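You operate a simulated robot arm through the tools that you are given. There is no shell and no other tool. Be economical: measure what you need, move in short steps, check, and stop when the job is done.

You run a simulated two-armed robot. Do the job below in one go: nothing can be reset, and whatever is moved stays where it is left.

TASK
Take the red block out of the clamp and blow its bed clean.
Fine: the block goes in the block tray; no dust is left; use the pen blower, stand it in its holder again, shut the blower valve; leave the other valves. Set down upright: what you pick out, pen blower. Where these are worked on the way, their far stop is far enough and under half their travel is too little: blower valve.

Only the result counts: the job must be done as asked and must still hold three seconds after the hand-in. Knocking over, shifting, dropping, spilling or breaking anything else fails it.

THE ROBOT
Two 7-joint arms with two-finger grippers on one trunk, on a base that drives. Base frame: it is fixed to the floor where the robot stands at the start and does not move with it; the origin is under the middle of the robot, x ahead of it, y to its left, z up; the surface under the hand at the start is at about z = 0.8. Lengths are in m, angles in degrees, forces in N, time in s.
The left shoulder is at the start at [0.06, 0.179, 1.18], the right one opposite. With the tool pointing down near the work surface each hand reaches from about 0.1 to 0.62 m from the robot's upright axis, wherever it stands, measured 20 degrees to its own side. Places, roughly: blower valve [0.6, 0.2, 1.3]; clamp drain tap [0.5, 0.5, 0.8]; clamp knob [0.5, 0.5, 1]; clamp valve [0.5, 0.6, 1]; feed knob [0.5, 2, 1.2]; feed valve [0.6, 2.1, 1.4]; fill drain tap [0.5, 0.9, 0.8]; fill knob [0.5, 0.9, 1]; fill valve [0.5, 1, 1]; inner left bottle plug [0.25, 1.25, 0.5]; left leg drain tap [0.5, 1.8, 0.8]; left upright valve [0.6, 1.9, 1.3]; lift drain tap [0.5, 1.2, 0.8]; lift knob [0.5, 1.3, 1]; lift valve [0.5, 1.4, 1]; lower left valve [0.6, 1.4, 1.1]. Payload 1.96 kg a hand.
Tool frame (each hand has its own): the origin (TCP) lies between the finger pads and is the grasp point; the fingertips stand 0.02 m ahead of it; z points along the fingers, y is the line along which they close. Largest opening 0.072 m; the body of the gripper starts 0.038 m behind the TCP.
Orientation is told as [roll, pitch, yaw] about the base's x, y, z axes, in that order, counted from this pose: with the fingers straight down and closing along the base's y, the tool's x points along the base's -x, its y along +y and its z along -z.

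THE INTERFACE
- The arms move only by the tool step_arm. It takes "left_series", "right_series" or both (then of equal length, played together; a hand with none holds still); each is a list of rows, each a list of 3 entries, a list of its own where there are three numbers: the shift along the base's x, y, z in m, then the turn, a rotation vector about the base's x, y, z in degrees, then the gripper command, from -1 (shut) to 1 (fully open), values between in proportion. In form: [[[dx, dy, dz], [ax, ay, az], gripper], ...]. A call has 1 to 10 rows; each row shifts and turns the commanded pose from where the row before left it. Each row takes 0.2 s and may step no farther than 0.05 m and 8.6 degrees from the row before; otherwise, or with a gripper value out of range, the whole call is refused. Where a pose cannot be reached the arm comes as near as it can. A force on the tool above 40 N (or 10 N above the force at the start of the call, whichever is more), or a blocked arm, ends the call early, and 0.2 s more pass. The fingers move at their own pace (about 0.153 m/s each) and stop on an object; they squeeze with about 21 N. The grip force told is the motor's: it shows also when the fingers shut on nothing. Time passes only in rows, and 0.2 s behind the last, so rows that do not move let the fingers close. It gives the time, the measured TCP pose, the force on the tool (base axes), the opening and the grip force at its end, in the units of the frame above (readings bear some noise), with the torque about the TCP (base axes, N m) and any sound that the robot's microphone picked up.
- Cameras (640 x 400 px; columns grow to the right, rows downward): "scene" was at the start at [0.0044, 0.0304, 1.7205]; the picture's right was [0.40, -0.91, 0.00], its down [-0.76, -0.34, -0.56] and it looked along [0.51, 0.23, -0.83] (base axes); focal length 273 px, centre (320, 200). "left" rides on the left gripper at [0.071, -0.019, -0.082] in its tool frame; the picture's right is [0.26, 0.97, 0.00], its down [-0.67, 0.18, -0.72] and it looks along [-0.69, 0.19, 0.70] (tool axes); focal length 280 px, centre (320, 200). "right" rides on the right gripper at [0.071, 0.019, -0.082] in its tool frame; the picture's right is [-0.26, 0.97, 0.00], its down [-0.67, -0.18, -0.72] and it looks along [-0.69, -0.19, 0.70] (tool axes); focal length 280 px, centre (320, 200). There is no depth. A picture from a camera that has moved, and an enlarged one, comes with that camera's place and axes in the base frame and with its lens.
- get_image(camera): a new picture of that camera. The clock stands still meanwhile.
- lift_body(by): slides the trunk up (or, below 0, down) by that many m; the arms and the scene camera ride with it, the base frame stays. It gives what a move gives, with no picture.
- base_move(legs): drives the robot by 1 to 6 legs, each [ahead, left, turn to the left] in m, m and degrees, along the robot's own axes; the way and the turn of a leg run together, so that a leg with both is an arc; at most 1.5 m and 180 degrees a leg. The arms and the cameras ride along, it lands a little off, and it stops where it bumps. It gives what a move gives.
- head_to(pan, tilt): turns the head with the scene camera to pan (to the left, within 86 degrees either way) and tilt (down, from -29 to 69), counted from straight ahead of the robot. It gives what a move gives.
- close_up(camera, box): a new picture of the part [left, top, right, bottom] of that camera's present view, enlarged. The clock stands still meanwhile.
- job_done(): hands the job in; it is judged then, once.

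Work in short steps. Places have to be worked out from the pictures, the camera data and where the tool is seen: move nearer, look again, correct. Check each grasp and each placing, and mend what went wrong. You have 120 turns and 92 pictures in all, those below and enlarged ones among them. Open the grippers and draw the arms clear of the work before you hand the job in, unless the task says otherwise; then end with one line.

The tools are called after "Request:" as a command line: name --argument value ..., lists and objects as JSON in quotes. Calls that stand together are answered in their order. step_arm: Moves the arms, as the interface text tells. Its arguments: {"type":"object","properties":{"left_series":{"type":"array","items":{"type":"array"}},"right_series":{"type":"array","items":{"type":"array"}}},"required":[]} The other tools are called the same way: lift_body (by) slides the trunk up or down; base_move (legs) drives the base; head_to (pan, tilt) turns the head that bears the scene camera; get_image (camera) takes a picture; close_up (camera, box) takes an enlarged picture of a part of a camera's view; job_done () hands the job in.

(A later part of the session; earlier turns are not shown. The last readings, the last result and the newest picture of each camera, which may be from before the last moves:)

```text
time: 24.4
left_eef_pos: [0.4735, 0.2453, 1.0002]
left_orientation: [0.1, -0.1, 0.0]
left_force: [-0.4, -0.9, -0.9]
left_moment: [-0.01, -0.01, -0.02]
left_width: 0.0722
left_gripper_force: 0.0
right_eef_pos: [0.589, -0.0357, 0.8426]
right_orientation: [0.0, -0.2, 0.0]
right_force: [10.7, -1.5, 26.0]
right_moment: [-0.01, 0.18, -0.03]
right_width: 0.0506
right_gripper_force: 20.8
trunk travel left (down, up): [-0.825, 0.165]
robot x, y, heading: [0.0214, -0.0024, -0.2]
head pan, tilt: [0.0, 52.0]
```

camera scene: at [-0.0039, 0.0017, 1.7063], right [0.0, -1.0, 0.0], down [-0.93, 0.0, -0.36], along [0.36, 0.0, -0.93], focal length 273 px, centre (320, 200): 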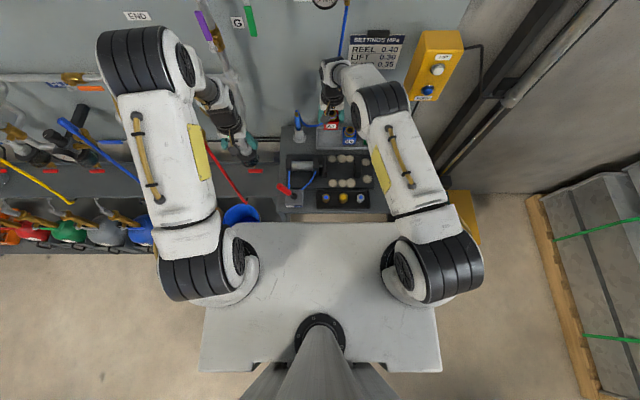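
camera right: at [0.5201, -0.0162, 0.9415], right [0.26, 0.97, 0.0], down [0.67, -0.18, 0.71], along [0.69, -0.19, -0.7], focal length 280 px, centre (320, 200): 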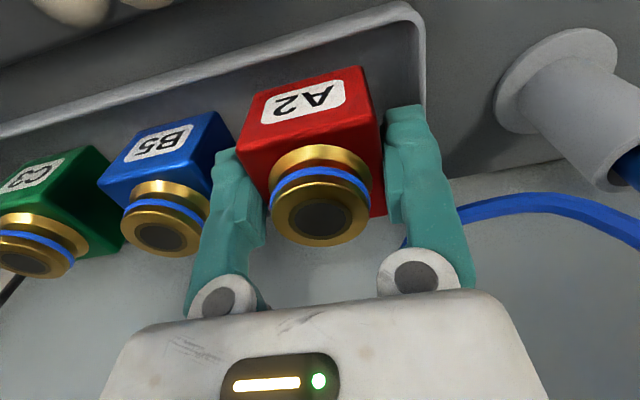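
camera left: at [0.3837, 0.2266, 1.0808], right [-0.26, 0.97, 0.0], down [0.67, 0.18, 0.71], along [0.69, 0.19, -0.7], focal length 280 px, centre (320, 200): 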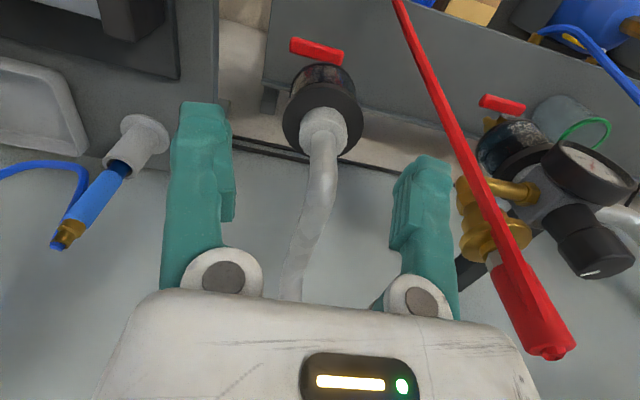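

Contact from about z=0.846, pushed from the front a little. I back off, shift 5 mm deeper into the tray, and touch down again to tell floor from rim.

Request:
step_arm --right_series '[[[0, 0, 0.009], [0, 0, 0], -1], [[0.006, 0, 0], [0, 0, 0], -1], [[0, 0, 0], [0, 0, 0], -1]]'

Request:
get_image --camera "right"

Request:
close_up --camera "scene" --box '[305, 190, 385, 246]'

```text
time: 25.2
left_eef_pos: [0.4755, 0.2451, 0.9981]
left_orientation: [0.1, 0.0, 0.0]
left_force: [-0.1, -0.5, -0.6]
left_moment: [-0.03, 0.04, -0.01]
left_width: 0.0722
left_gripper_force: 0.1
right_eef_pos: [0.5926, -0.0355, 0.8491]
right_orientation: [0.0, 0.1, 0.0]
right_force: [-0.7, -0.4, -2.2]
right_moment: [-0.02, 0.0, 0.0]
right_width: 0.0509
right_gripper_force: 21.0
right hand out of reach, approached as far as the arm can: row 2
trunk travel left (down, up): [-0.825, 0.165]
robot x, y, heading: [0.02, 0.0006, -0.2]
head pan, tilt: [0.0, 52.0]
```

```text
59 pictures are left
camera right: at [0.522, -0.017, 0.9324], right [0.26, 0.97, 0.0], down [0.67, -0.18, 0.72], along [0.69, -0.19, -0.7], focal length 280 px, centre (320, 200)
```

right: 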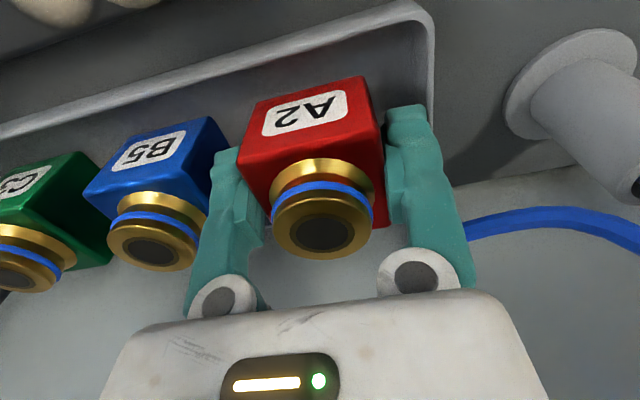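

```text
7.14 times, centred on (345, 218) of scene
camera zoom: at [0.0346, 0.0017, 1.7255], right [0.0, -1.0, 0.0], down [-0.79, 0.0, -0.62], along [0.62, 0.0, -0.79], focal length 1950 px, centre (141, 71)
```

zoom: 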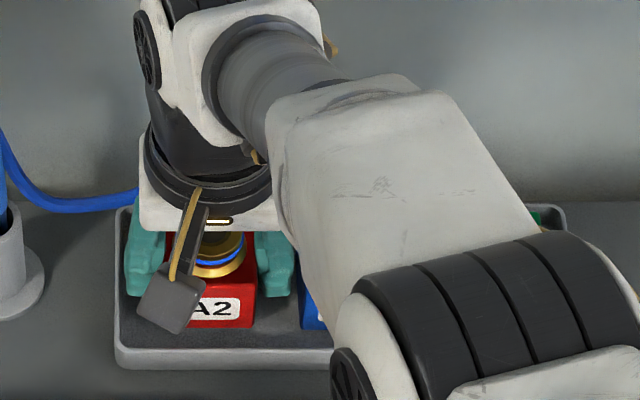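

The block's front edge must have met the tray's front rim (B5's front stands ~1 cm deeper). I raise, drive another 2 cm ahead, and look.

Request:
step_arm --right_series '[[[0, 0, 0.02], [0, 0, 0], -1], [[0, 0, 0.03], [0, 0, 0], -1], [[0, 0, 0.02], [0, 0, 0], -1]]'

Request:
base_move --legs '[[0.02, 0, 0]]'

Request:
get_image --camera "right"

Request:
close_up --camera "scene" --box '[295, 195, 385, 258]'

```text
time: 26.0
left_eef_pos: [0.4746, 0.2436, 1.0004]
left_orientation: [0.0, 0.1, 0.0]
left_force: [0.2, -1.2, 0.3]
left_moment: [0.01, 0.0, 0.0]
left_width: 0.072
left_gripper_force: 0.0
right_eef_pos: [0.5955, -0.0366, 0.921]
right_orientation: [0.0, 0.0, 0.0]
right_force: [0.5, -0.4, -2.9]
right_moment: [0.01, 0.01, -0.02]
right_width: 0.0505
right_gripper_force: 20.9
trunk travel left (down, up): [-0.825, 0.165]
robot x, y, heading: [0.0165, 0.0005, -0.1]
head pan, tilt: [0.0, 52.0]
```

```text
time: 26.8
left_eef_pos: [0.4899, 0.2442, 1.0012]
left_orientation: [0.1, -0.2, 0.0]
left_force: [-1.0, -0.3, 0.6]
left_moment: [0.0, -0.01, 0.03]
left_width: 0.0717
left_gripper_force: 0.0
right_eef_pos: [0.6115, -0.0356, 0.9231]
right_orientation: [0.1, -0.2, 0.0]
right_force: [-0.7, 0.4, -3.2]
right_moment: [0.03, -0.02, -0.01]
right_width: 0.0506
right_gripper_force: 21.1
trunk travel left (down, up): [-0.825, 0.165]
robot x, y, heading: [0.0356, -0.0009, 0.1]
head pan, tilt: [0.0, 52.0]
```

```text
57 pictures are left
camera right: at [0.5402, -0.0172, 1.0052], right [0.26, 0.97, 0.0], down [0.67, -0.18, 0.72], along [0.69, -0.19, -0.7], focal length 280 px, centre (320, 200)
```

right: 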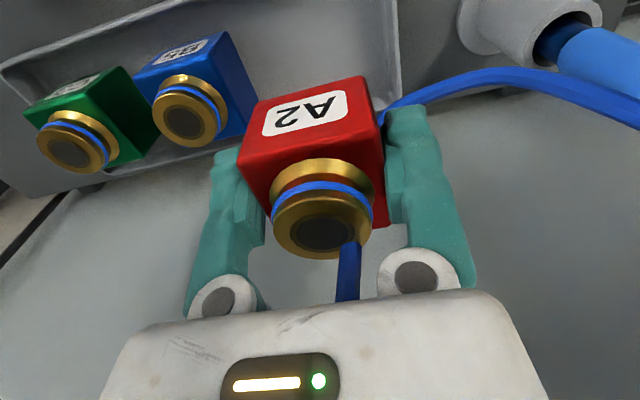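

```text
6.35 times, centred on (340, 226) of scene
camera zoom: at [0.0483, 0.0014, 1.7257], right [0.0, -1.0, 0.0], down [-0.79, 0.0, -0.62], along [0.62, 0.0, -0.79], focal length 1734 px, centre (193, 32)
```

zoom: 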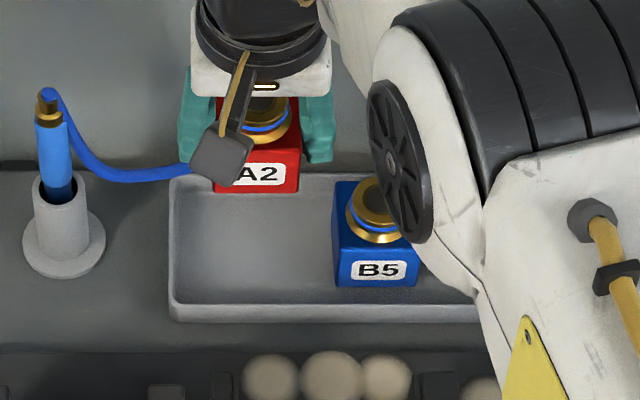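

B5's centre is at x≈0.60, so I take x=0.600 as target. I settle, then lower at that x in steps.

Request:
step_arm --right_series '[[[0, 0, 0], [0, 0, 0], -1], [[0, 0, 0], [0, 0, 0], -1]]'

```text
time: 27.4
left_eef_pos: [0.4932, 0.2451, 0.9999]
left_orientation: [0.0, 0.0, 0.0]
left_force: [0.5, 0.6, -0.2]
left_moment: [0.01, 0.03, -0.02]
left_width: 0.072
left_gripper_force: 0.0
right_eef_pos: [0.6145, -0.0356, 0.9212]
right_orientation: [0.1, 0.0, 0.0]
right_force: [-0.4, 0.2, -2.2]
right_moment: [0.02, -0.02, -0.02]
right_width: 0.0503
right_gripper_force: 21.1
trunk travel left (down, up): [-0.825, 0.165]
robot x, y, heading: [0.0376, 0.0, 0.1]
head pan, tilt: [0.0, 52.0]
```

TCP is at [0.6145,-0.0356,0.921]. I shift 13 mm back and lower to 0.850.

Request:
step_arm --right_series '[[[-0.013, 0, -0.01], [0, 0, 0], -1], [[0, 0, -0.03], [0, 0, 0], -1], [[0, 0, -0.025], [0, 0, 0], -1], [[0, 0, -0.006], [0, 0, 0], -1], [[0, 0, 0], [0, 0, 0], -1]]'

Request:
step_arm --right_series '[[[0, 0, -0.003], [0, 0, 0], -1], [[0, 0, 0], [0, 0, 0], -1]]'

Request:
step_arm --right_series '[[[0, 0, -0.003], [0, 0, 0], -1], [[0, 0, 0], [0, 0, 0], -1]]'

Request:
close_up --camera "scene" --box '[295, 195, 385, 258]'

```text
time: 28.6
left_eef_pos: [0.4956, 0.2448, 0.9993]
left_orientation: [0.0, 0.1, 0.1]
left_force: [0.3, -0.2, 0.9]
left_moment: [-0.01, 0.0, -0.01]
left_width: 0.0721
left_gripper_force: 0.1
right_eef_pos: [0.6024, -0.0357, 0.8489]
right_orientation: [0.0, 0.2, 0.0]
right_force: [0.4, -0.7, -3.5]
right_moment: [0.0, -0.01, -0.01]
right_width: 0.0509
right_gripper_force: 20.9
trunk travel left (down, up): [-0.825, 0.165]
robot x, y, heading: [0.0402, 0.0035, -0.2]
head pan, tilt: [0.0, 52.0]
```

```text
time: 29.2
left_eef_pos: [0.494, 0.2447, 0.9998]
left_orientation: [0.1, 0.0, 0.0]
left_force: [0.3, 0.1, -0.4]
left_moment: [0.0, 0.02, 0.01]
left_width: 0.0718
left_gripper_force: 0.0
right_eef_pos: [0.6011, -0.0357, 0.8459]
right_orientation: [0.0, 0.1, -0.1]
right_force: [0.0, -0.3, -3.3]
right_moment: [-0.03, 0.02, 0.01]
right_width: 0.0503
right_gripper_force: 21.1
trunk travel left (down, up): [-0.825, 0.165]
robot x, y, heading: [0.0414, -0.0018, -0.1]
head pan, tilt: [0.0, 52.0]
```

```text
time: 29.8
left_eef_pos: [0.4937, 0.244, 0.999]
left_orientation: [-0.1, 0.1, 0.0]
left_force: [0.2, -0.3, 0.4]
left_moment: [0.0, -0.02, 0.03]
left_width: 0.072
left_gripper_force: 0.2
right_eef_pos: [0.6011, -0.0352, 0.8438]
right_orientation: [0.0, -0.1, 0.0]
right_force: [0.0, 0.1, -2.9]
right_moment: [0.0, 0.03, -0.03]
right_width: 0.0507
right_gripper_force: 21.4
trunk travel left (down, up): [-0.825, 0.165]
robot x, y, heading: [0.0375, 0.0008, -0.3]
head pan, tilt: [0.0, 52.0]
```

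```text
6.35 times, centred on (340, 226) of scene
camera zoom: at [0.0538, 0.0015, 1.7256], right [0.0, -1.0, 0.0], down [-0.79, 0.0, -0.62], along [0.62, 0.0, -0.79], focal length 1734 px, centre (193, 32)
```

zoom: 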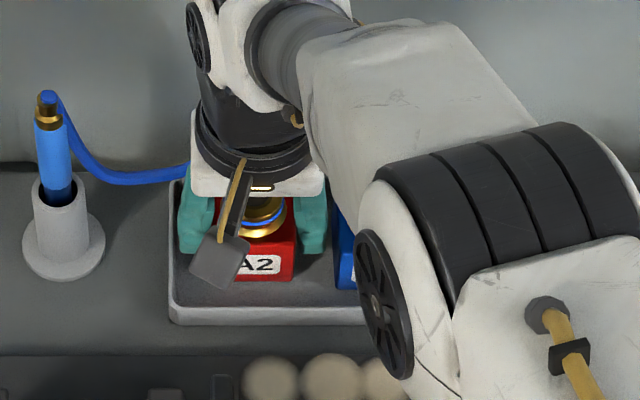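

Below the former contact height with no touch: it was the rim. About 8–10 mm remain by comparison with B5's foot.

Request:
step_arm --right_series '[[[0, 0, -0.004], [0, 0, 0], -1], [[0, 0, 0], [0, 0, 0], -1]]'

Request:
step_arm --right_series '[[[0, 0, -0.002], [0, 0, 0], -1], [[0, 0, 0], [0, 0, 0], -1]]'

Request:
step_arm --right_series '[[[0, 0, -0.002], [0, 0, 0], -1], [[0, 0, 0], [0, 0, 0], -1]]'

```text
time: 30.4
left_eef_pos: [0.4927, 0.2453, 1.001]
left_orientation: [0.0, 0.0, 0.0]
left_force: [0.2, -0.8, -0.1]
left_moment: [-0.02, -0.02, -0.01]
left_width: 0.0718
left_gripper_force: 0.0
right_eef_pos: [0.6019, -0.0363, 0.8417]
right_orientation: [0.0, -0.1, 0.0]
right_force: [3.5, 0.8, 9.9]
right_moment: [-0.01, 0.16, 0.01]
right_width: 0.0503
right_gripper_force: 20.4
trunk travel left (down, up): [-0.825, 0.165]
robot x, y, heading: [0.0397, 0.0019, 0.1]
head pan, tilt: [0.0, 52.0]
```

```text
time: 31.0
left_eef_pos: [0.4922, 0.245, 1.0018]
left_orientation: [-0.1, -0.1, 0.0]
left_force: [-0.4, -0.5, 0.1]
left_moment: [-0.01, 0.01, -0.02]
left_width: 0.0721
left_gripper_force: 0.0
right_eef_pos: [0.6003, -0.0354, 0.842]
right_orientation: [0.0, -0.3, -0.1]
right_force: [8.4, -0.5, 29.2]
right_moment: [-0.04, 0.31, 0.04]
right_width: 0.051
right_gripper_force: 20.8
trunk travel left (down, up): [-0.825, 0.165]
robot x, y, heading: [0.0385, -0.003, -0.1]
head pan, tilt: [0.0, 52.0]
```

```text
time: 31.6
left_eef_pos: [0.4912, 0.2444, 1.0008]
left_orientation: [0.0, -0.1, 0.0]
left_force: [0.4, 0.0, -0.3]
left_moment: [0.0, 0.01, -0.03]
left_width: 0.0721
left_gripper_force: 0.0
right_eef_pos: [0.6004, -0.0353, 0.8383]
right_orientation: [0.0, -0.2, 0.1]
right_force: [7.3, 0.8, 32.0]
right_moment: [0.02, 0.26, -0.02]
right_width: 0.0519
right_gripper_force: 21.3
trunk travel left (down, up): [-0.825, 0.165]
robot x, y, heading: [0.0362, -0.0002, -0.1]
head pan, tilt: [0.0, 52.0]
```

Floor contact again at the same block height (≈0.804), so it is the tray floor. I ease the pressure and look before releasing.

Request:
step_arm --right_series '[[[0, 0, 0.003], [0, 0, 0], -1], [[0, 0, 0.001], [0, 0, 0], -1]]'

Request:
get_image --camera "right"

Request:
close_up --camera "scene" --box '[310, 215, 370, 257]'

```text
time: 32.2
left_eef_pos: [0.4939, 0.2436, 0.9981]
left_orientation: [0.0, 0.0, 0.0]
left_force: [-0.2, 0.0, 0.5]
left_moment: [-0.04, -0.02, -0.02]
left_width: 0.0719
left_gripper_force: 0.0
right_eef_pos: [0.5992, -0.0364, 0.8383]
right_orientation: [-0.1, 0.3, 0.0]
right_force: [0.5, 2.0, 4.6]
right_moment: [0.09, -0.19, 0.05]
right_width: 0.0517
right_gripper_force: 20.5
trunk travel left (down, up): [-0.825, 0.165]
robot x, y, heading: [0.0408, -0.0004, -0.3]
head pan, tilt: [0.0, 52.0]
```

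```text
54 pictures are left
camera right: at [0.5284, -0.0175, 0.9211], right [0.26, 0.97, 0.0], down [0.68, -0.18, 0.71], along [0.69, -0.19, -0.7], focal length 280 px, centre (320, 200)
```

right: 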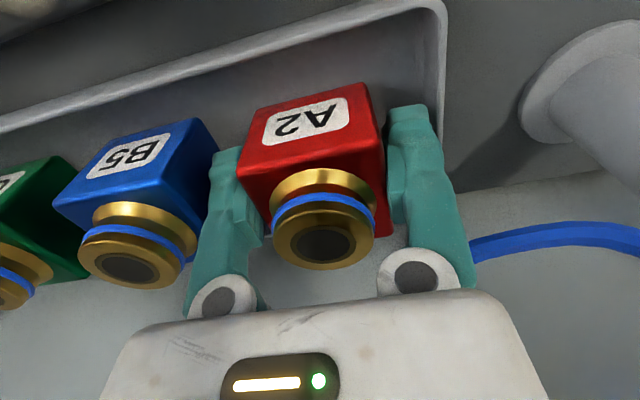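

```text
9.52 times, centred on (340, 236) of scene
camera zoom: at [0.0526, 0.0018, 1.7252], right [0.0, -1.0, 0.0], down [-0.79, 0.0, -0.62], along [0.62, 0.0, -0.79], focal length 2600 px, centre (130, -143)
```

zoom: 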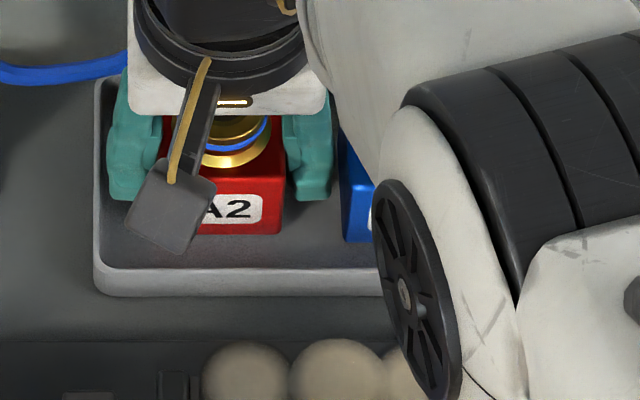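

The block looks level, within a few mm of the floor. I open the fingers just a little and see whether it settles.

Request:
step_arm --right_series '[[[0, 0, 0], [0, 0, 0], 0.5], [[0, 0, 0], [0, 0, 0], 0.53], [[0, 0, 0], [0, 0, 0], 0.53]]'

Request:
get_image --camera "right"

```text
time: 33.0
left_eef_pos: [0.4946, 0.2447, 0.9999]
left_orientation: [0.0, 0.0, 0.0]
left_force: [0.1, 0.3, 0.5]
left_moment: [0.01, 0.0, 0.04]
left_width: 0.0719
left_gripper_force: 0.0
right_eef_pos: [0.6017, -0.0367, 0.8399]
right_orientation: [0.0, 0.2, 0.1]
right_force: [-0.3, 0.6, -0.7]
right_moment: [0.0, 0.01, 0.01]
right_width: 0.0552
right_gripper_force: 0.0
trunk travel left (down, up): [-0.825, 0.165]
robot x, y, heading: [0.0421, 0.0006, 0.2]
head pan, tilt: [0.0, 52.0]
```

```text
52 pictures are left
camera right: at [0.5303, -0.0175, 0.9225], right [0.26, 0.97, 0.0], down [0.68, -0.18, 0.71], along [0.69, -0.19, -0.7], focal length 280 px, centre (320, 200)
```

right: 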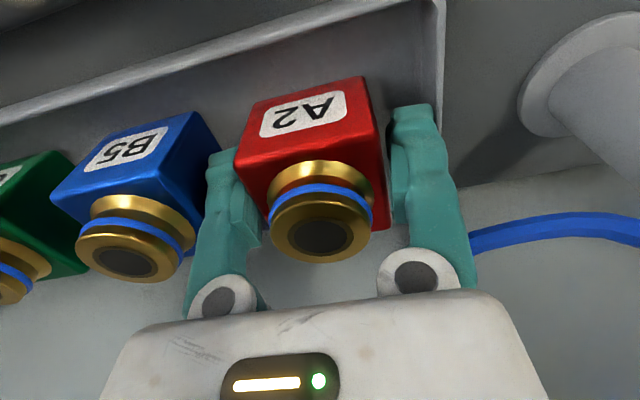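

Released and standing. I widen a hair and lift straight up.

Request:
step_arm --right_series '[[[0, -0.001, 0], [0, 0, 0], 0.6], [[0, 0, 0.01], [0, 0, 0], 0.6], [[0, 0, 0.02], [0, 0, 0], 0.6], [[0, 0, 0.03], [0, 0, 0], 0.6], [[0, 0, 0.04], [0, 0, 0], 0.6], [[0, 0, 0.04], [0, 0, 0], 0.6]]'

Request:
get_image --camera "right"

Request:
close_up --camera "scene" --box '[280, 190, 380, 260]'

```text
time: 34.4
left_eef_pos: [0.4934, 0.2449, 0.9997]
left_orientation: [0.0, 0.0, 0.0]
left_force: [0.1, 0.0, -0.4]
left_moment: [0.01, 0.0, 0.03]
left_width: 0.072
left_gripper_force: 0.1
right_eef_pos: [0.6004, -0.0377, 0.9797]
right_orientation: [0.1, 0.1, 0.1]
right_force: [-0.4, -0.8, 0.7]
right_moment: [-0.04, 0.01, 0.01]
right_width: 0.0574
right_gripper_force: 0.0
trunk travel left (down, up): [-0.825, 0.165]
robot x, y, heading: [0.0387, -0.0027, -0.2]
head pan, tilt: [0.0, 52.0]
```

```text
51 pictures are left
camera right: at [0.5286, -0.0183, 1.062], right [0.26, 0.97, 0.0], down [0.67, -0.18, 0.72], along [0.69, -0.19, -0.7], focal length 280 px, centre (320, 200)
```

right: 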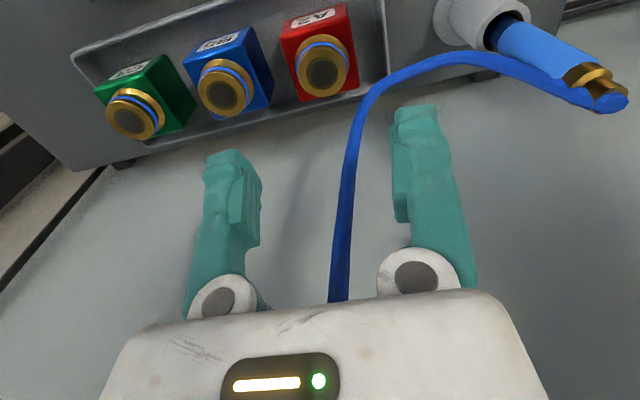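

```text
5.71 times, centred on (330, 225) of scene
camera zoom: at [0.0523, 0.0016, 1.7255], right [0.0, -1.0, 0.0], down [-0.79, 0.0, -0.62], along [0.62, 0.0, -0.79], focal length 1560 px, centre (263, 57)
```

zoom: 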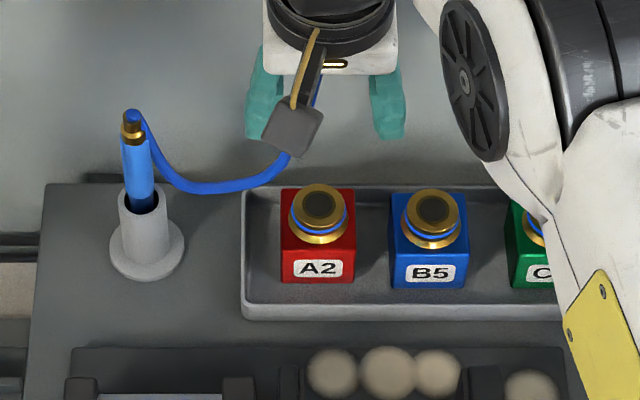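

The block stands upright in the tray bay. Now I draw the right hand aside and bring the left hand up, turning its fingers forward, to look at the blower valve.

Request:
step_arm --left_series '[[[-0.012, -0.007, 0.025], [0, -8.5, 0], 1], [[-0.012, -0.007, 0.025], [0, -8.5, 0], 1], [[-0.012, -0.007, 0.025], [0, -8.5, 0], 1], [[-0.012, -0.007, 0.025], [0, -8.5, 0], 1], [[-0.012, -0.007, 0.025], [0, -8.5, 0], 1], [[-0.012, -0.007, 0.025], [0, -8.5, 0], 1], [[-0.012, -0.007, 0.025], [0, -8.5, 0], 1], [[-0.012, -0.007, 0.025], [0, -8.5, 0], 1], [[-0.012, -0.007, 0.02], [0, -8.5, 0], 1], [[-0.012, -0.007, 0], [0, -8.5, 0], 1]]' --right_series '[[[-0.022, 0, 0.005], [0, 0, 0], 0.6], [[-0.022, -0.01, 0.005], [0, 0, 0], 0.6], [[-0.022, -0.026, 0.005], [0, 0, 0], 0.6], [[-0.022, -0.026, 0.005], [0, 0, 0], 0.6], [[-0.022, -0.026, 0.005], [0, 0, 0], 0.6], [[-0.022, -0.026, 0.005], [0, 0, 0], 0.6], [[-0.022, -0.026, 0.005], [0, 0, 0], 0.6], [[-0.022, -0.026, 0.005], [0, 0, 0], 0.6], [[-0.022, -0.026, 0.005], [0, 0, 0], 0.6], [[-0.022, -0.02, 0.005], [0, 0, 0], 0.6]]'

Request:
get_image --camera "left"

Request:
head_to --pan 12 --tilt 35

Request:
get_image --camera "scene"

```text
time: 36.6
left_eef_pos: [0.5181, 0.1902, 1.2094]
left_orientation: [0.3, -85.1, -0.4]
left_force: [0.1, -0.5, -0.5]
left_moment: [-0.02, -0.01, 0.0]
left_width: 0.0719
left_gripper_force: 0.0
left hand out of reach, approached as far as the arm can: row 5, 6, 7, 8, 9, 10
right_eef_pos: [0.3782, -0.2483, 1.028]
right_orientation: [0.0, 0.0, 0.0]
right_force: [0.0, 0.1, 0.0]
right_moment: [0.0, 0.0, -0.01]
right_width: 0.0577
right_gripper_force: 0.0
trunk travel left (down, up): [-0.825, 0.165]
robot x, y, heading: [0.0391, 0.0011, -0.1]
head pan, tilt: [0.0, 52.0]
```

```text
49 pictures are left
camera left: at [0.4286, 0.1721, 1.1469], right [-0.02, 0.97, -0.26], down [-0.65, 0.18, 0.73], along [0.76, 0.19, 0.63], focal length 280 px, centre (320, 200)
```

left: 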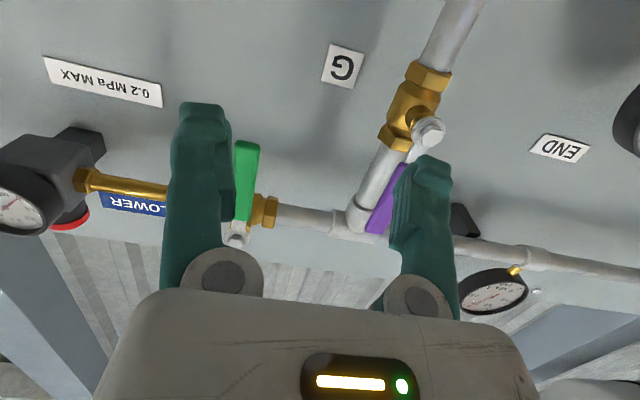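

```text
time: 37.4
left_eef_pos: [0.5168, 0.1914, 1.2111]
left_orientation: [0.1, -84.8, -0.2]
left_force: [-0.1, 0.6, 0.3]
left_moment: [0.01, 0.01, 0.01]
left_width: 0.0717
left_gripper_force: 0.1
right_eef_pos: [0.3794, -0.2483, 1.027]
right_orientation: [0.1, 0.0, 0.1]
right_force: [0.2, -0.3, -0.6]
right_moment: [-0.01, -0.03, 0.0]
right_width: 0.0576
right_gripper_force: 0.1
trunk travel left (down, up): [-0.825, 0.165]
robot x, y, heading: [0.0381, -0.0006, -0.1]
head pan, tilt: [12.0, 35.0]
```

```text
48 pictures are left
camera scene: at [0.0641, 0.0197, 1.7499], right [0.21, -0.98, 0.0], down [-0.56, -0.12, -0.82], along [0.8, 0.17, -0.57], focal length 273 px, centre (320, 200)
```

scene: 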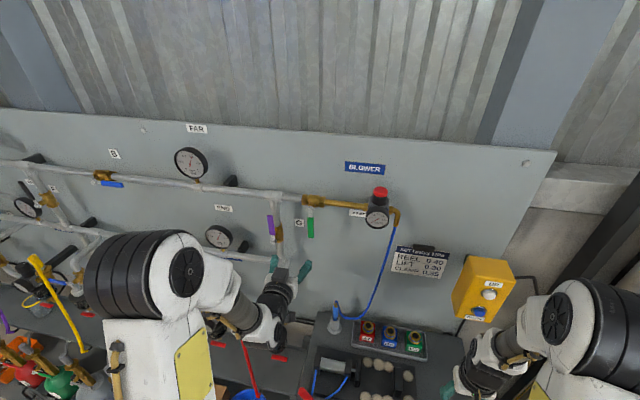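

Triangulated: handle pivot ≈[0.598,0.157,1.344], lower end ≈[0.592,0.155,1.248], hanging straight down (shut). I line the left hand up before the handle, fingers forward.

Request:
step_arm --left_series '[[[0, -0.018, 0.02], [0, -2.5, 0], 1], [[0, -0.018, 0.02], [0, -2.5, 0], 1], [[0, 0, 0.02], [0, 0, 0], 1]]'

Request:
get_image --camera "left"

Request:
close_up --camera "scene" --box '[240, 170, 420, 296]'

```text
time: 38.2
left_eef_pos: [0.5216, 0.1557, 1.2704]
left_orientation: [-173.9, -89.9, 173.9]
left_force: [-0.9, -0.6, -0.1]
left_moment: [-0.02, 0.04, 0.0]
left_width: 0.0722
left_gripper_force: 0.1
left hand out of reach, approached as far as the arm can: row 1
right_eef_pos: [0.3785, -0.2494, 1.0295]
right_orientation: [0.0, 0.0, 0.0]
right_force: [-0.1, -0.7, 0.1]
right_moment: [0.04, -0.01, -0.01]
right_width: 0.0577
right_gripper_force: 0.1
trunk travel left (down, up): [-0.825, 0.165]
robot x, y, heading: [0.039, 0.0006, 0.2]
head pan, tilt: [12.0, 35.0]
```

```text
47 pictures are left
camera left: at [0.4388, 0.1359, 1.1996], right [0.0, 0.97, -0.26], down [-0.72, 0.18, 0.67], along [0.7, 0.19, 0.69], focal length 280 px, centre (320, 200)
```

left: 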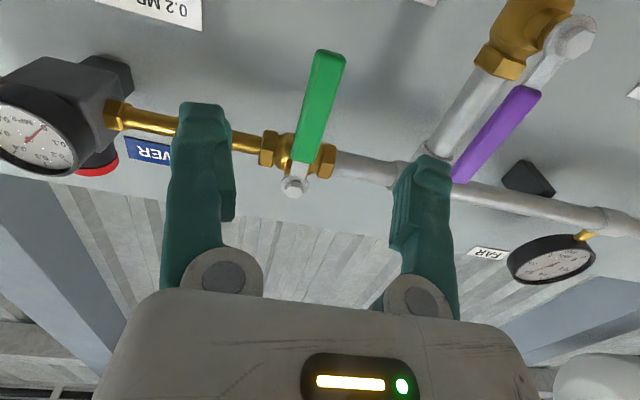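

```text
3.17 times, centred on (330, 233) of scene
camera zoom: at [0.063, 0.0194, 1.75], right [0.21, -0.98, 0.0], down [-0.56, -0.12, -0.82], along [0.8, 0.17, -0.57], focal length 867 px, centre (288, 95)
```

zoom: 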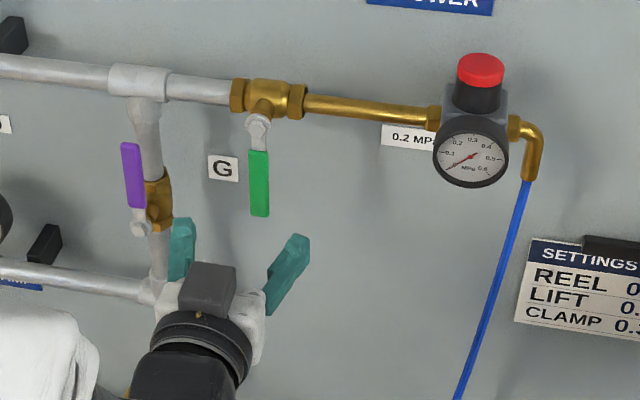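

The handle lies midway between the fingers. I advance 68 mm and close on it.

Request:
step_arm --left_series '[[[0.025, 0, 0], [0, 0, 0], 1], [[0.025, 0, 0], [0, 0, 0], 1], [[0.018, 0, 0], [0, 0, 0], 1], [[0, 0, 0], [0, 0, 0], 0], [[0, 0, 0], [0, 0, 0], -1], [[0, 0, 0], [0, 0, 0], -1]]'

Request:
get_image --camera "left"

```text
time: 39.6
left_eef_pos: [0.5895, 0.1546, 1.2692]
left_orientation: [30.1, -89.9, -30.2]
left_force: [1.9, 0.0, 1.4]
left_moment: [0.01, 0.07, -0.01]
left_width: 0.0108
left_gripper_force: 38.0
right_eef_pos: [0.379, -0.2483, 1.0271]
right_orientation: [0.0, 0.0, 0.0]
right_force: [0.0, -0.6, 0.3]
right_moment: [0.03, -0.01, 0.0]
right_width: 0.0577
right_gripper_force: 0.0
trunk travel left (down, up): [-0.825, 0.165]
robot x, y, heading: [0.0393, -0.0013, -0.1]
head pan, tilt: [12.0, 35.0]
```

```text
45 pictures are left
camera left: at [0.506, 0.1353, 1.1981], right [0.0, 0.97, -0.26], down [-0.72, 0.18, 0.67], along [0.7, 0.19, 0.69], focal length 280 px, centre (320, 200)
```

left: 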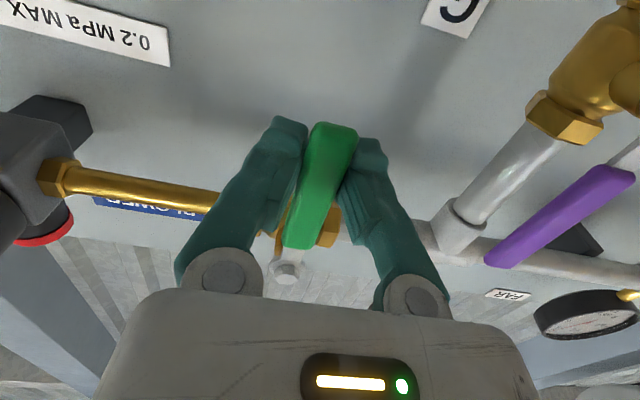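

Handle gripped. I test an 8° turn toward −y (along the flow) about the pivot, watching the force.

Request:
step_arm --left_series '[[[0, -0.0106, 0.0008], [-8, 0, 0], -1], [[0, 0, 0], [0, 0, 0], -1]]'

```text
time: 40.2
left_eef_pos: [0.5891, 0.1448, 1.2695]
left_orientation: [-89.9, -81.9, 90.0]
left_force: [1.6, 1.7, 0.8]
left_moment: [-0.1, 0.13, 0.04]
left_width: 0.0107
left_gripper_force: 37.8
right_eef_pos: [0.3796, -0.2471, 1.0287]
right_orientation: [-0.1, 0.0, -0.1]
right_force: [-0.2, -0.2, -0.2]
right_moment: [-0.02, 0.01, 0.01]
right_width: 0.0577
right_gripper_force: 0.1
trunk travel left (down, up): [-0.825, 0.165]
robot x, y, heading: [0.038, 0.0023, -0.2]
head pan, tilt: [12.0, 35.0]
```

It turns with little force (1–2 N), so this is the opening way. I follow the arc on to about 48°.

Request:
step_arm --left_series '[[[0, -0.0104, 0.0022], [-8, 0, 0], -1], [[0, -0.01, 0.0036], [-8, 0, 0], -1], [[0, -0.0094, 0.005], [-8, 0, 0], -1], [[0, -0.0086, 0.0062], [-8, 0, 0], -1], [[0, -0.0076, 0.0074], [-8, 0, 0], -1]]'

Request:
close_up --camera "scene" --box '[240, 170, 420, 296]'

```text
time: 41.4
left_eef_pos: [0.589, 0.1008, 1.2948]
left_orientation: [-89.7, -41.7, 89.9]
left_force: [-6.0, 6.5, -18.6]
left_moment: [-0.98, 0.08, 0.08]
left_width: 0.0107
left_gripper_force: 38.1
right_eef_pos: [0.3792, -0.2463, 1.0271]
right_orientation: [-0.2, 0.0, 0.1]
right_force: [0.2, -0.4, 0.0]
right_moment: [-0.02, -0.02, 0.02]
right_width: 0.0575
right_gripper_force: 0.0
trunk travel left (down, up): [-0.825, 0.165]
robot x, y, heading: [0.0387, -0.0001, 0.2]
head pan, tilt: [12.0, 35.0]
```

```text
3.17 times, centred on (330, 233) of scene
camera zoom: at [0.0647, 0.0229, 1.7497], right [0.21, -0.98, 0.0], down [-0.56, -0.12, -0.82], along [0.8, 0.17, -0.57], focal length 867 px, centre (288, 95)
```

zoom: 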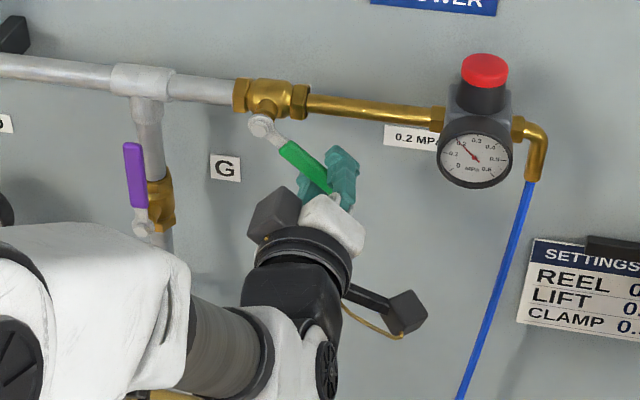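

The gauge already shows pressure. Resistance grew to ~19 N; I hold one moment to see whether it is only lag.

Request:
step_arm --left_series '[[[0, 0, 0], [0, 0, 0], -1], [[0, 0, 0], [0, 0, 0], -1]]'

Request:
get_image --camera "left"

```text
time: 42.0
left_eef_pos: [0.59, 0.0996, 1.2954]
left_orientation: [-90.0, -41.8, 89.9]
left_force: [-5.8, 5.6, -14.2]
left_moment: [-0.97, 0.11, 0.0]
left_width: 0.011
left_gripper_force: 38.2
right_eef_pos: [0.3795, -0.2472, 1.0286]
right_orientation: [-0.2, 0.0, 0.0]
right_force: [0.7, 0.1, -0.7]
right_moment: [0.04, 0.02, -0.05]
right_width: 0.0578
right_gripper_force: 0.1
trunk travel left (down, up): [-0.825, 0.165]
robot x, y, heading: [0.0389, 0.0005, 0.1]
head pan, tilt: [12.0, 35.0]
```

```text
43 pictures are left
camera left: at [0.5069, 0.0342, 1.2621], right [0.0, 0.45, -0.89], down [-0.71, 0.62, 0.31], along [0.7, 0.64, 0.32], focal length 280 px, centre (320, 200)
```

left: 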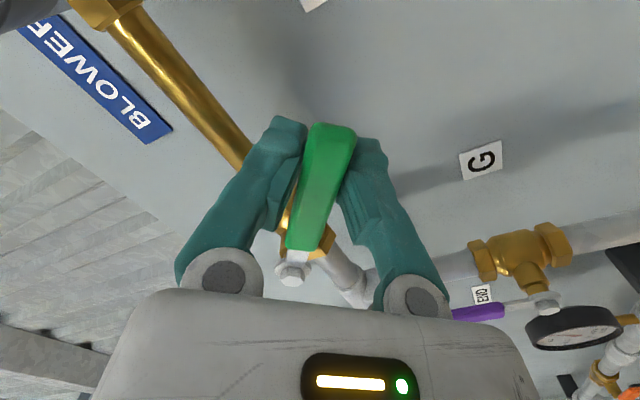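

The handle still follows the fingers, so I carry on along the arc two rows.

Request:
step_arm --left_series '[[[0, -0.0065, 0.0083], [-8, 0, 0], -1], [[0, -0.0053, 0.0092], [-8, 0, 0], -1]]'

Request:
close_up --camera "scene" --box '[240, 170, 420, 296]'

```text
time: 42.6
left_eef_pos: [0.5892, 0.0891, 1.3111]
left_orientation: [-90.0, -25.7, 90.1]
left_force: [-3.3, 7.1, -16.3]
left_moment: [-0.99, 0.03, 0.2]
left_width: 0.0108
left_gripper_force: 38.3
right_eef_pos: [0.3801, -0.2473, 1.0276]
right_orientation: [-0.1, 0.1, 0.0]
right_force: [0.0, -1.1, 0.1]
right_moment: [0.01, -0.04, -0.02]
right_width: 0.0574
right_gripper_force: 0.2
trunk travel left (down, up): [-0.825, 0.165]
robot x, y, heading: [0.0372, 0.0013, -0.0]
head pan, tilt: [12.0, 35.0]
```

```text
3.17 times, centred on (330, 233) of scene
camera zoom: at [0.0656, 0.0232, 1.7498], right [0.21, -0.98, 0.0], down [-0.56, -0.12, -0.82], along [0.8, 0.17, -0.57], focal length 867 px, centre (288, 95)
```

zoom: 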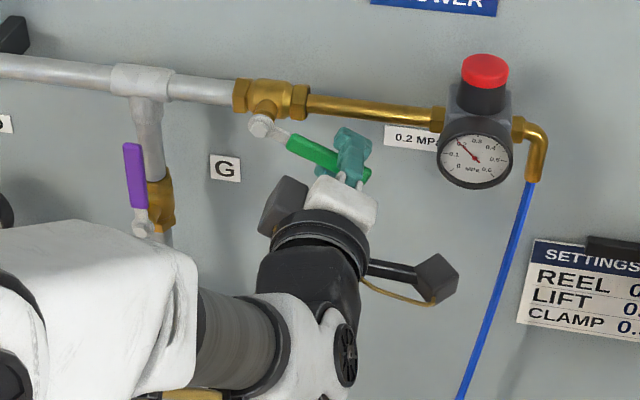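

Constant friction only; the handle nears horizontal. I finish the arc to about 88°.

Request:
step_arm --left_series '[[[0, -0.004, 0.0098], [-8, 0, 0], -1], [[0, -0.0026, 0.0103], [-8, 0, 0], -1], [[0, -0.0011, 0.0105], [-8, 0, 0], -1]]'

Request:
close_up --camera "scene" --box '[240, 170, 420, 296]'

```text
time: 43.4
left_eef_pos: [0.5908, 0.0823, 1.3409]
left_orientation: [-89.8, -1.8, 90.0]
left_force: [-4.4, 12.9, -23.6]
left_moment: [-0.57, 0.11, 0.09]
left_width: 0.0109
left_gripper_force: 38.3
right_eef_pos: [0.3811, -0.2457, 1.0282]
right_orientation: [-0.2, 0.1, -0.1]
right_force: [-0.6, 0.2, 0.1]
right_moment: [-0.01, 0.01, 0.01]
right_width: 0.0577
right_gripper_force: 0.1
trunk travel left (down, up): [-0.825, 0.165]
robot x, y, heading: [0.0417, -0.0004, -0.0]
head pan, tilt: [12.0, 35.0]
```

```text
3.17 times, centred on (330, 233) of scene
camera zoom: at [0.0665, 0.0251, 1.7496], right [0.21, -0.98, 0.0], down [-0.56, -0.12, -0.82], along [0.8, 0.17, -0.58], focal length 867 px, centre (288, 95)
```

zoom: 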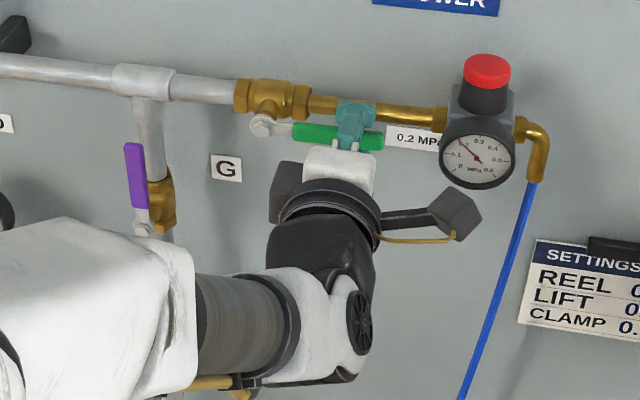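

The valve is fully open (handle along the pipe, gauge ≈0.2 MPa). I release, draw back and start turning the hand upright again.

Request:
step_arm --left_series '[[[0, 0, 0], [0, 0, 0], 0.1], [[0, 0, 0], [0, 0, 0], 0.1], [[-0.04, 0, 0], [0, 0, 0], 0.1], [[-0.04, 0, 0], [0, 0, 0], 0.1], [[0, 0.01, -0.02], [8.5, 0, 0], 0.1], [[0, 0.01, -0.02], [8.5, 0, 0], 0.1], [[0, 0.01, -0.02], [8.5, 0, 0], 0.1], [[0, 0.01, -0.02], [8.5, 0, 0], 0.1], [[0, 0.01, -0.02], [8.5, 0, 0], 0.1], [[0, 0.01, -0.02], [8.5, 0, 0], 0.1]]'

Request:
step_arm --left_series '[[[0, 0, -0.01], [8.5, 0, 0], 0.5], [[0, 0, -0.01], [8.5, 0, 0], 0.5], [[0, 0, -0.01], [8.5, 0, 0], 0.5], [[0, 0, -0.01], [8.5, 0, 0], 0.5], [[0, 0, -0.01], [3, 0, 0], 0.5], [[-0.01, 0, -0.02], [0, 8.5, 0], 0.5], [[-0.01, 0, -0.02], [0, 8.5, 0], 0.5], [[-0.01, 0, -0.02], [0, 8.5, 0], 0.5], [[-0.01, 0, -0.02], [0, 8.5, 0], 0.5], [[0, 0, 0], [0, 0, 0], 0.5]]'

Request:
get_image --camera "left"

Request:
get_image --camera "scene"

```text
time: 45.6
left_eef_pos: [0.5141, 0.1383, 1.2238]
left_orientation: [-90.0, -53.1, 89.9]
left_force: [0.3, 0.7, 0.6]
left_moment: [-0.01, -0.01, -0.03]
left_width: 0.0398
left_gripper_force: 0.0
left hand out of reach, approached as far as the arm can: row 7
right_eef_pos: [0.3791, -0.2486, 1.0292]
right_orientation: [0.0, 0.0, 0.0]
right_force: [-0.4, 1.1, 0.1]
right_moment: [0.0, 0.01, -0.01]
right_width: 0.0574
right_gripper_force: 0.1
trunk travel left (down, up): [-0.825, 0.165]
robot x, y, heading: [0.0433, -0.0026, -0.0]
head pan, tilt: [12.0, 35.0]
```

```text
time: 47.8
left_eef_pos: [0.4742, 0.1383, 1.0936]
left_orientation: [0.0, -55.9, 0.1]
left_force: [-0.5, -0.1, -0.2]
left_moment: [0.0, 0.0, 0.0]
left_width: 0.054
left_gripper_force: 0.1
right_eef_pos: [0.3797, -0.2489, 1.0283]
right_orientation: [0.0, 0.0, -0.1]
right_force: [-0.6, 0.4, 0.0]
right_moment: [-0.02, 0.02, -0.03]
right_width: 0.0577
right_gripper_force: 0.0
trunk travel left (down, up): [-0.825, 0.165]
robot x, y, heading: [0.0404, 0.002, -0.0]
head pan, tilt: [12.0, 35.0]
```

```text
40 pictures are left
camera left: at [0.3655, 0.1193, 1.081], right [-0.15, 0.97, -0.22], down [-0.21, 0.18, 0.96], along [0.97, 0.19, 0.18], focal length 280 px, centre (320, 200)
```

left: 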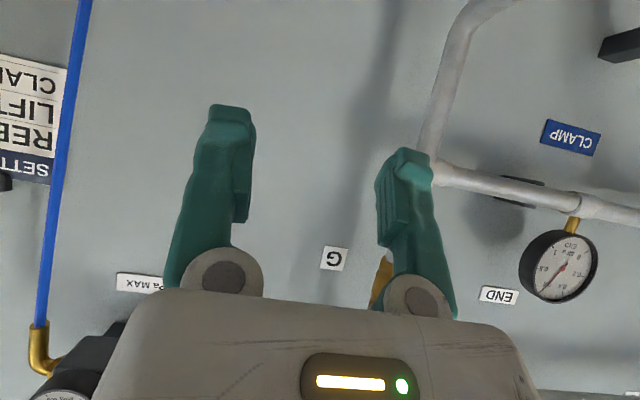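

```text
39 pictures are left
camera scene: at [0.0646, 0.0197, 1.75], right [0.21, -0.98, 0.0], down [-0.56, -0.12, -0.82], along [0.8, 0.17, -0.57], focal length 273 px, centre (320, 200)
```

scene: 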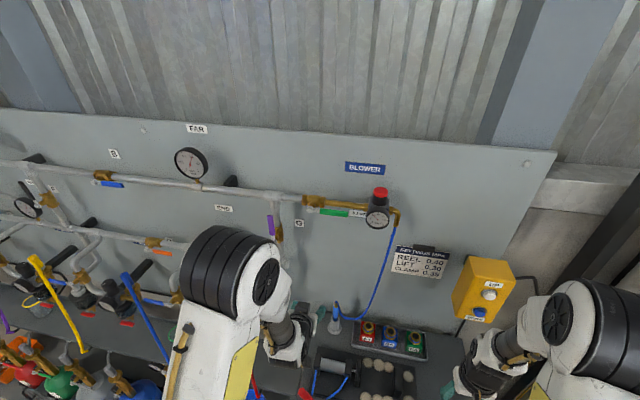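

Valve stays open. Now the left hand goes down before the pen: toward [0.50,0.082,0.95], still pitched forward.

Request:
step_arm --left_series '[[[0.0065, -0.014, -0.036], [0, 0, 0], 0.5], [[0.0065, -0.014, -0.036], [0, 0, 0], 0.5], [[0.0065, -0.014, -0.036], [0, 0, 0], 0.5], [[0.0065, -0.014, -0.036], [0, 0, 0], 0.5], [[0, 0, 0], [0, 0, 0], 0.5]]'

Request:
head_to --pan 0 --tilt 52

Request:
get_image --camera "left"

Request:
close_up --camera "scene" --box '[250, 175, 370, 259]'

```text
time: 49.0
left_eef_pos: [0.4987, 0.0819, 0.9493]
left_orientation: [-0.1, -56.0, -0.1]
left_force: [0.0, -0.8, 0.2]
left_moment: [0.02, 0.02, -0.01]
left_width: 0.0541
left_gripper_force: 0.1
right_eef_pos: [0.3798, -0.2484, 1.0287]
right_orientation: [0.0, 0.1, 0.0]
right_force: [-1.1, 0.5, -0.2]
right_moment: [-0.02, 0.0, -0.02]
right_width: 0.0576
right_gripper_force: 0.0
trunk travel left (down, up): [-0.825, 0.165]
robot x, y, heading: [0.0372, -0.0036, -0.4]
head pan, tilt: [12.0, 35.0]
```

```text
time: 49.8
left_eef_pos: [0.4987, 0.0818, 0.9489]
left_orientation: [0.0, -56.0, 0.0]
left_force: [-0.1, 0.3, 0.2]
left_moment: [0.0, 0.0, 0.02]
left_width: 0.0541
left_gripper_force: 0.0
right_eef_pos: [0.3784, -0.2477, 1.0276]
right_orientation: [0.0, 0.0, 0.0]
right_force: [-0.6, -0.7, -0.5]
right_moment: [0.02, 0.0, -0.01]
right_width: 0.0578
right_gripper_force: 0.1
trunk travel left (down, up): [-0.825, 0.165]
robot x, y, heading: [0.0414, -0.0022, 0.0]
head pan, tilt: [0.0, 52.0]
```

```text
38 pictures are left
camera left: at [0.3898, 0.0624, 0.9361], right [-0.15, 0.97, -0.22], down [-0.22, 0.18, 0.96], along [0.97, 0.19, 0.18], focal length 280 px, centre (320, 200)
```

left: 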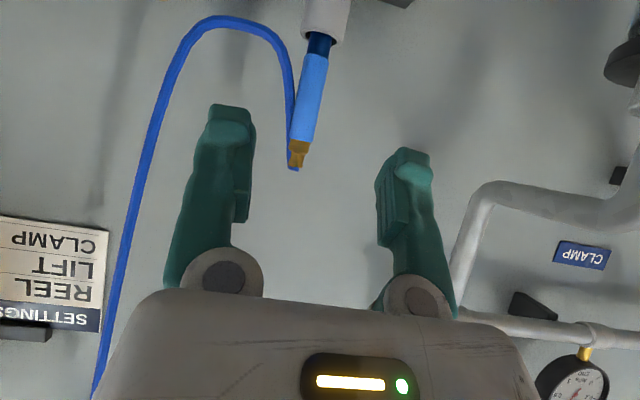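

```text
4.76 times, centred on (310, 217) of scene
camera zoom: at [0.0535, 0.0014, 1.7256], right [0.0, -1.0, 0.0], down [-0.79, 0.0, -0.62], along [0.62, 0.0, -0.79], focal length 1300 px, centre (368, 119)
```

zoom: 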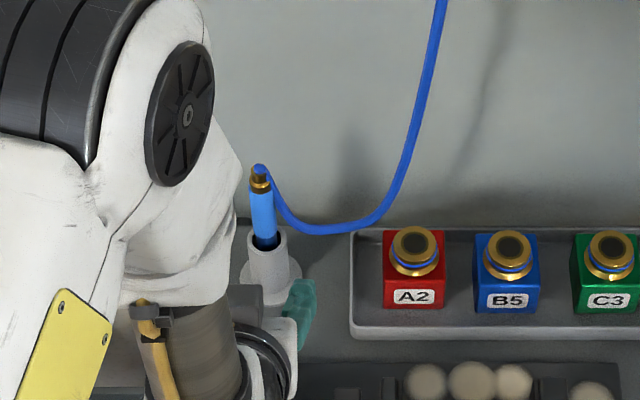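

Pen axis ≈[0.603,0.079], blue body z 0.87–0.935. I go forward and down so that the fingers straddle it at z≈0.905.

Request:
step_arm --left_series '[[[0.03, -0.001, -0.005], [0, 0, 0], 0.5], [[0.03, -0.001, -0.015], [0, 0, 0], 0.5], [[0.02, -0.001, -0.014], [0, 0, 0], 0.5], [[0.014, 0, -0.006], [0, 0, 0], 0.5], [[0, 0, 0], [0, 0, 0], 0.5]]'

Request:
get_image --camera "left"

Request:
close_up --camera "scene" --box '[270, 195, 330, 237]'

```text
time: 51.0
left_eef_pos: [0.5931, 0.0789, 0.909]
left_orientation: [0.1, -56.0, 0.0]
left_force: [-0.6, 0.5, 0.5]
left_moment: [-0.01, 0.01, 0.02]
left_width: 0.0542
left_gripper_force: 0.1
right_eef_pos: [0.3794, -0.2494, 1.0287]
right_orientation: [0.0, 0.0, -0.1]
right_force: [0.2, 1.2, 0.0]
right_moment: [0.01, -0.03, 0.0]
right_width: 0.0576
right_gripper_force: 0.1
trunk travel left (down, up): [-0.825, 0.165]
robot x, y, heading: [0.0418, -0.0025, 0.1]
head pan, tilt: [0.0, 52.0]
```

```text
36 pictures are left
camera left: at [0.4848, 0.0611, 0.8953], right [-0.15, 0.97, -0.22], down [-0.22, 0.18, 0.96], along [0.97, 0.19, 0.18], focal length 280 px, centre (320, 200)
```

left: 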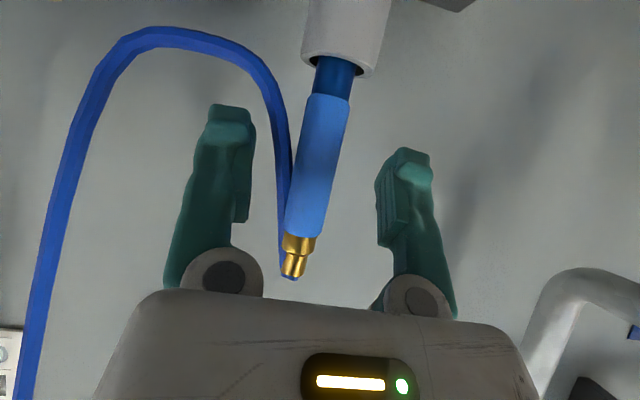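

```text
9.52 times, centred on (300, 216) of scene
camera zoom: at [0.0531, 0.0014, 1.7256], right [0.0, -1.0, 0.0], down [-0.79, 0.0, -0.62], along [0.62, 0.0, -0.79], focal length 2600 px, centre (510, 48)
```

zoom: 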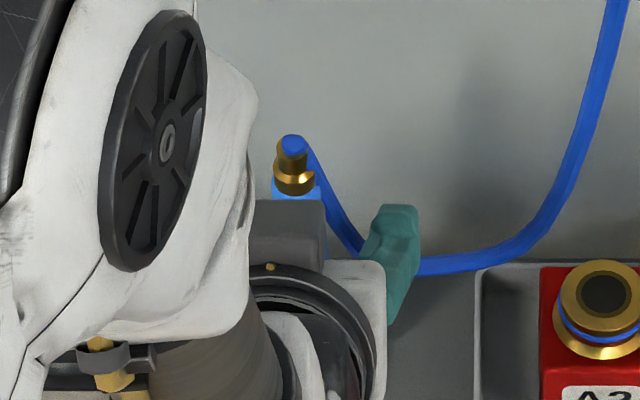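

Two views agree on the pen axis at x≈0.603. I move the last 9 mm and close.

Request:
step_arm --left_series '[[[0.009, 0, -0.003], [0, 0, 0], 0.5], [[0, 0, 0], [0, 0, 0], 0], [[0, 0, 0], [0, 0, 0], -1], [[0, 0, 0], [0, 0, 0], -1]]'

Request:
get_image --camera "left"

```text
time: 52.0
left_eef_pos: [0.6028, 0.0801, 0.9063]
left_orientation: [-0.1, -56.0, 0.0]
left_force: [-0.5, -0.5, 0.1]
left_moment: [0.04, 0.03, 0.01]
left_width: 0.0175
left_gripper_force: 20.9
right_eef_pos: [0.3789, -0.2482, 1.0284]
right_orientation: [0.0, 0.0, 0.0]
right_force: [-1.0, -0.3, 0.5]
right_moment: [-0.02, -0.01, -0.03]
right_width: 0.0574
right_gripper_force: 0.0
trunk travel left (down, up): [-0.825, 0.165]
robot x, y, heading: [0.0398, -0.0003, -0.1]
head pan, tilt: [0.0, 52.0]
```

```text
34 pictures are left
camera left: at [0.4938, 0.0605, 0.8925], right [-0.15, 0.97, -0.22], down [-0.22, 0.18, 0.96], along [0.97, 0.19, 0.18], focal length 280 px, centre (320, 200)
```

left: 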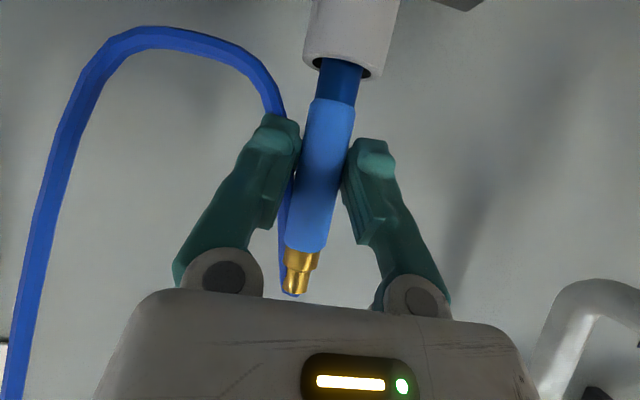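

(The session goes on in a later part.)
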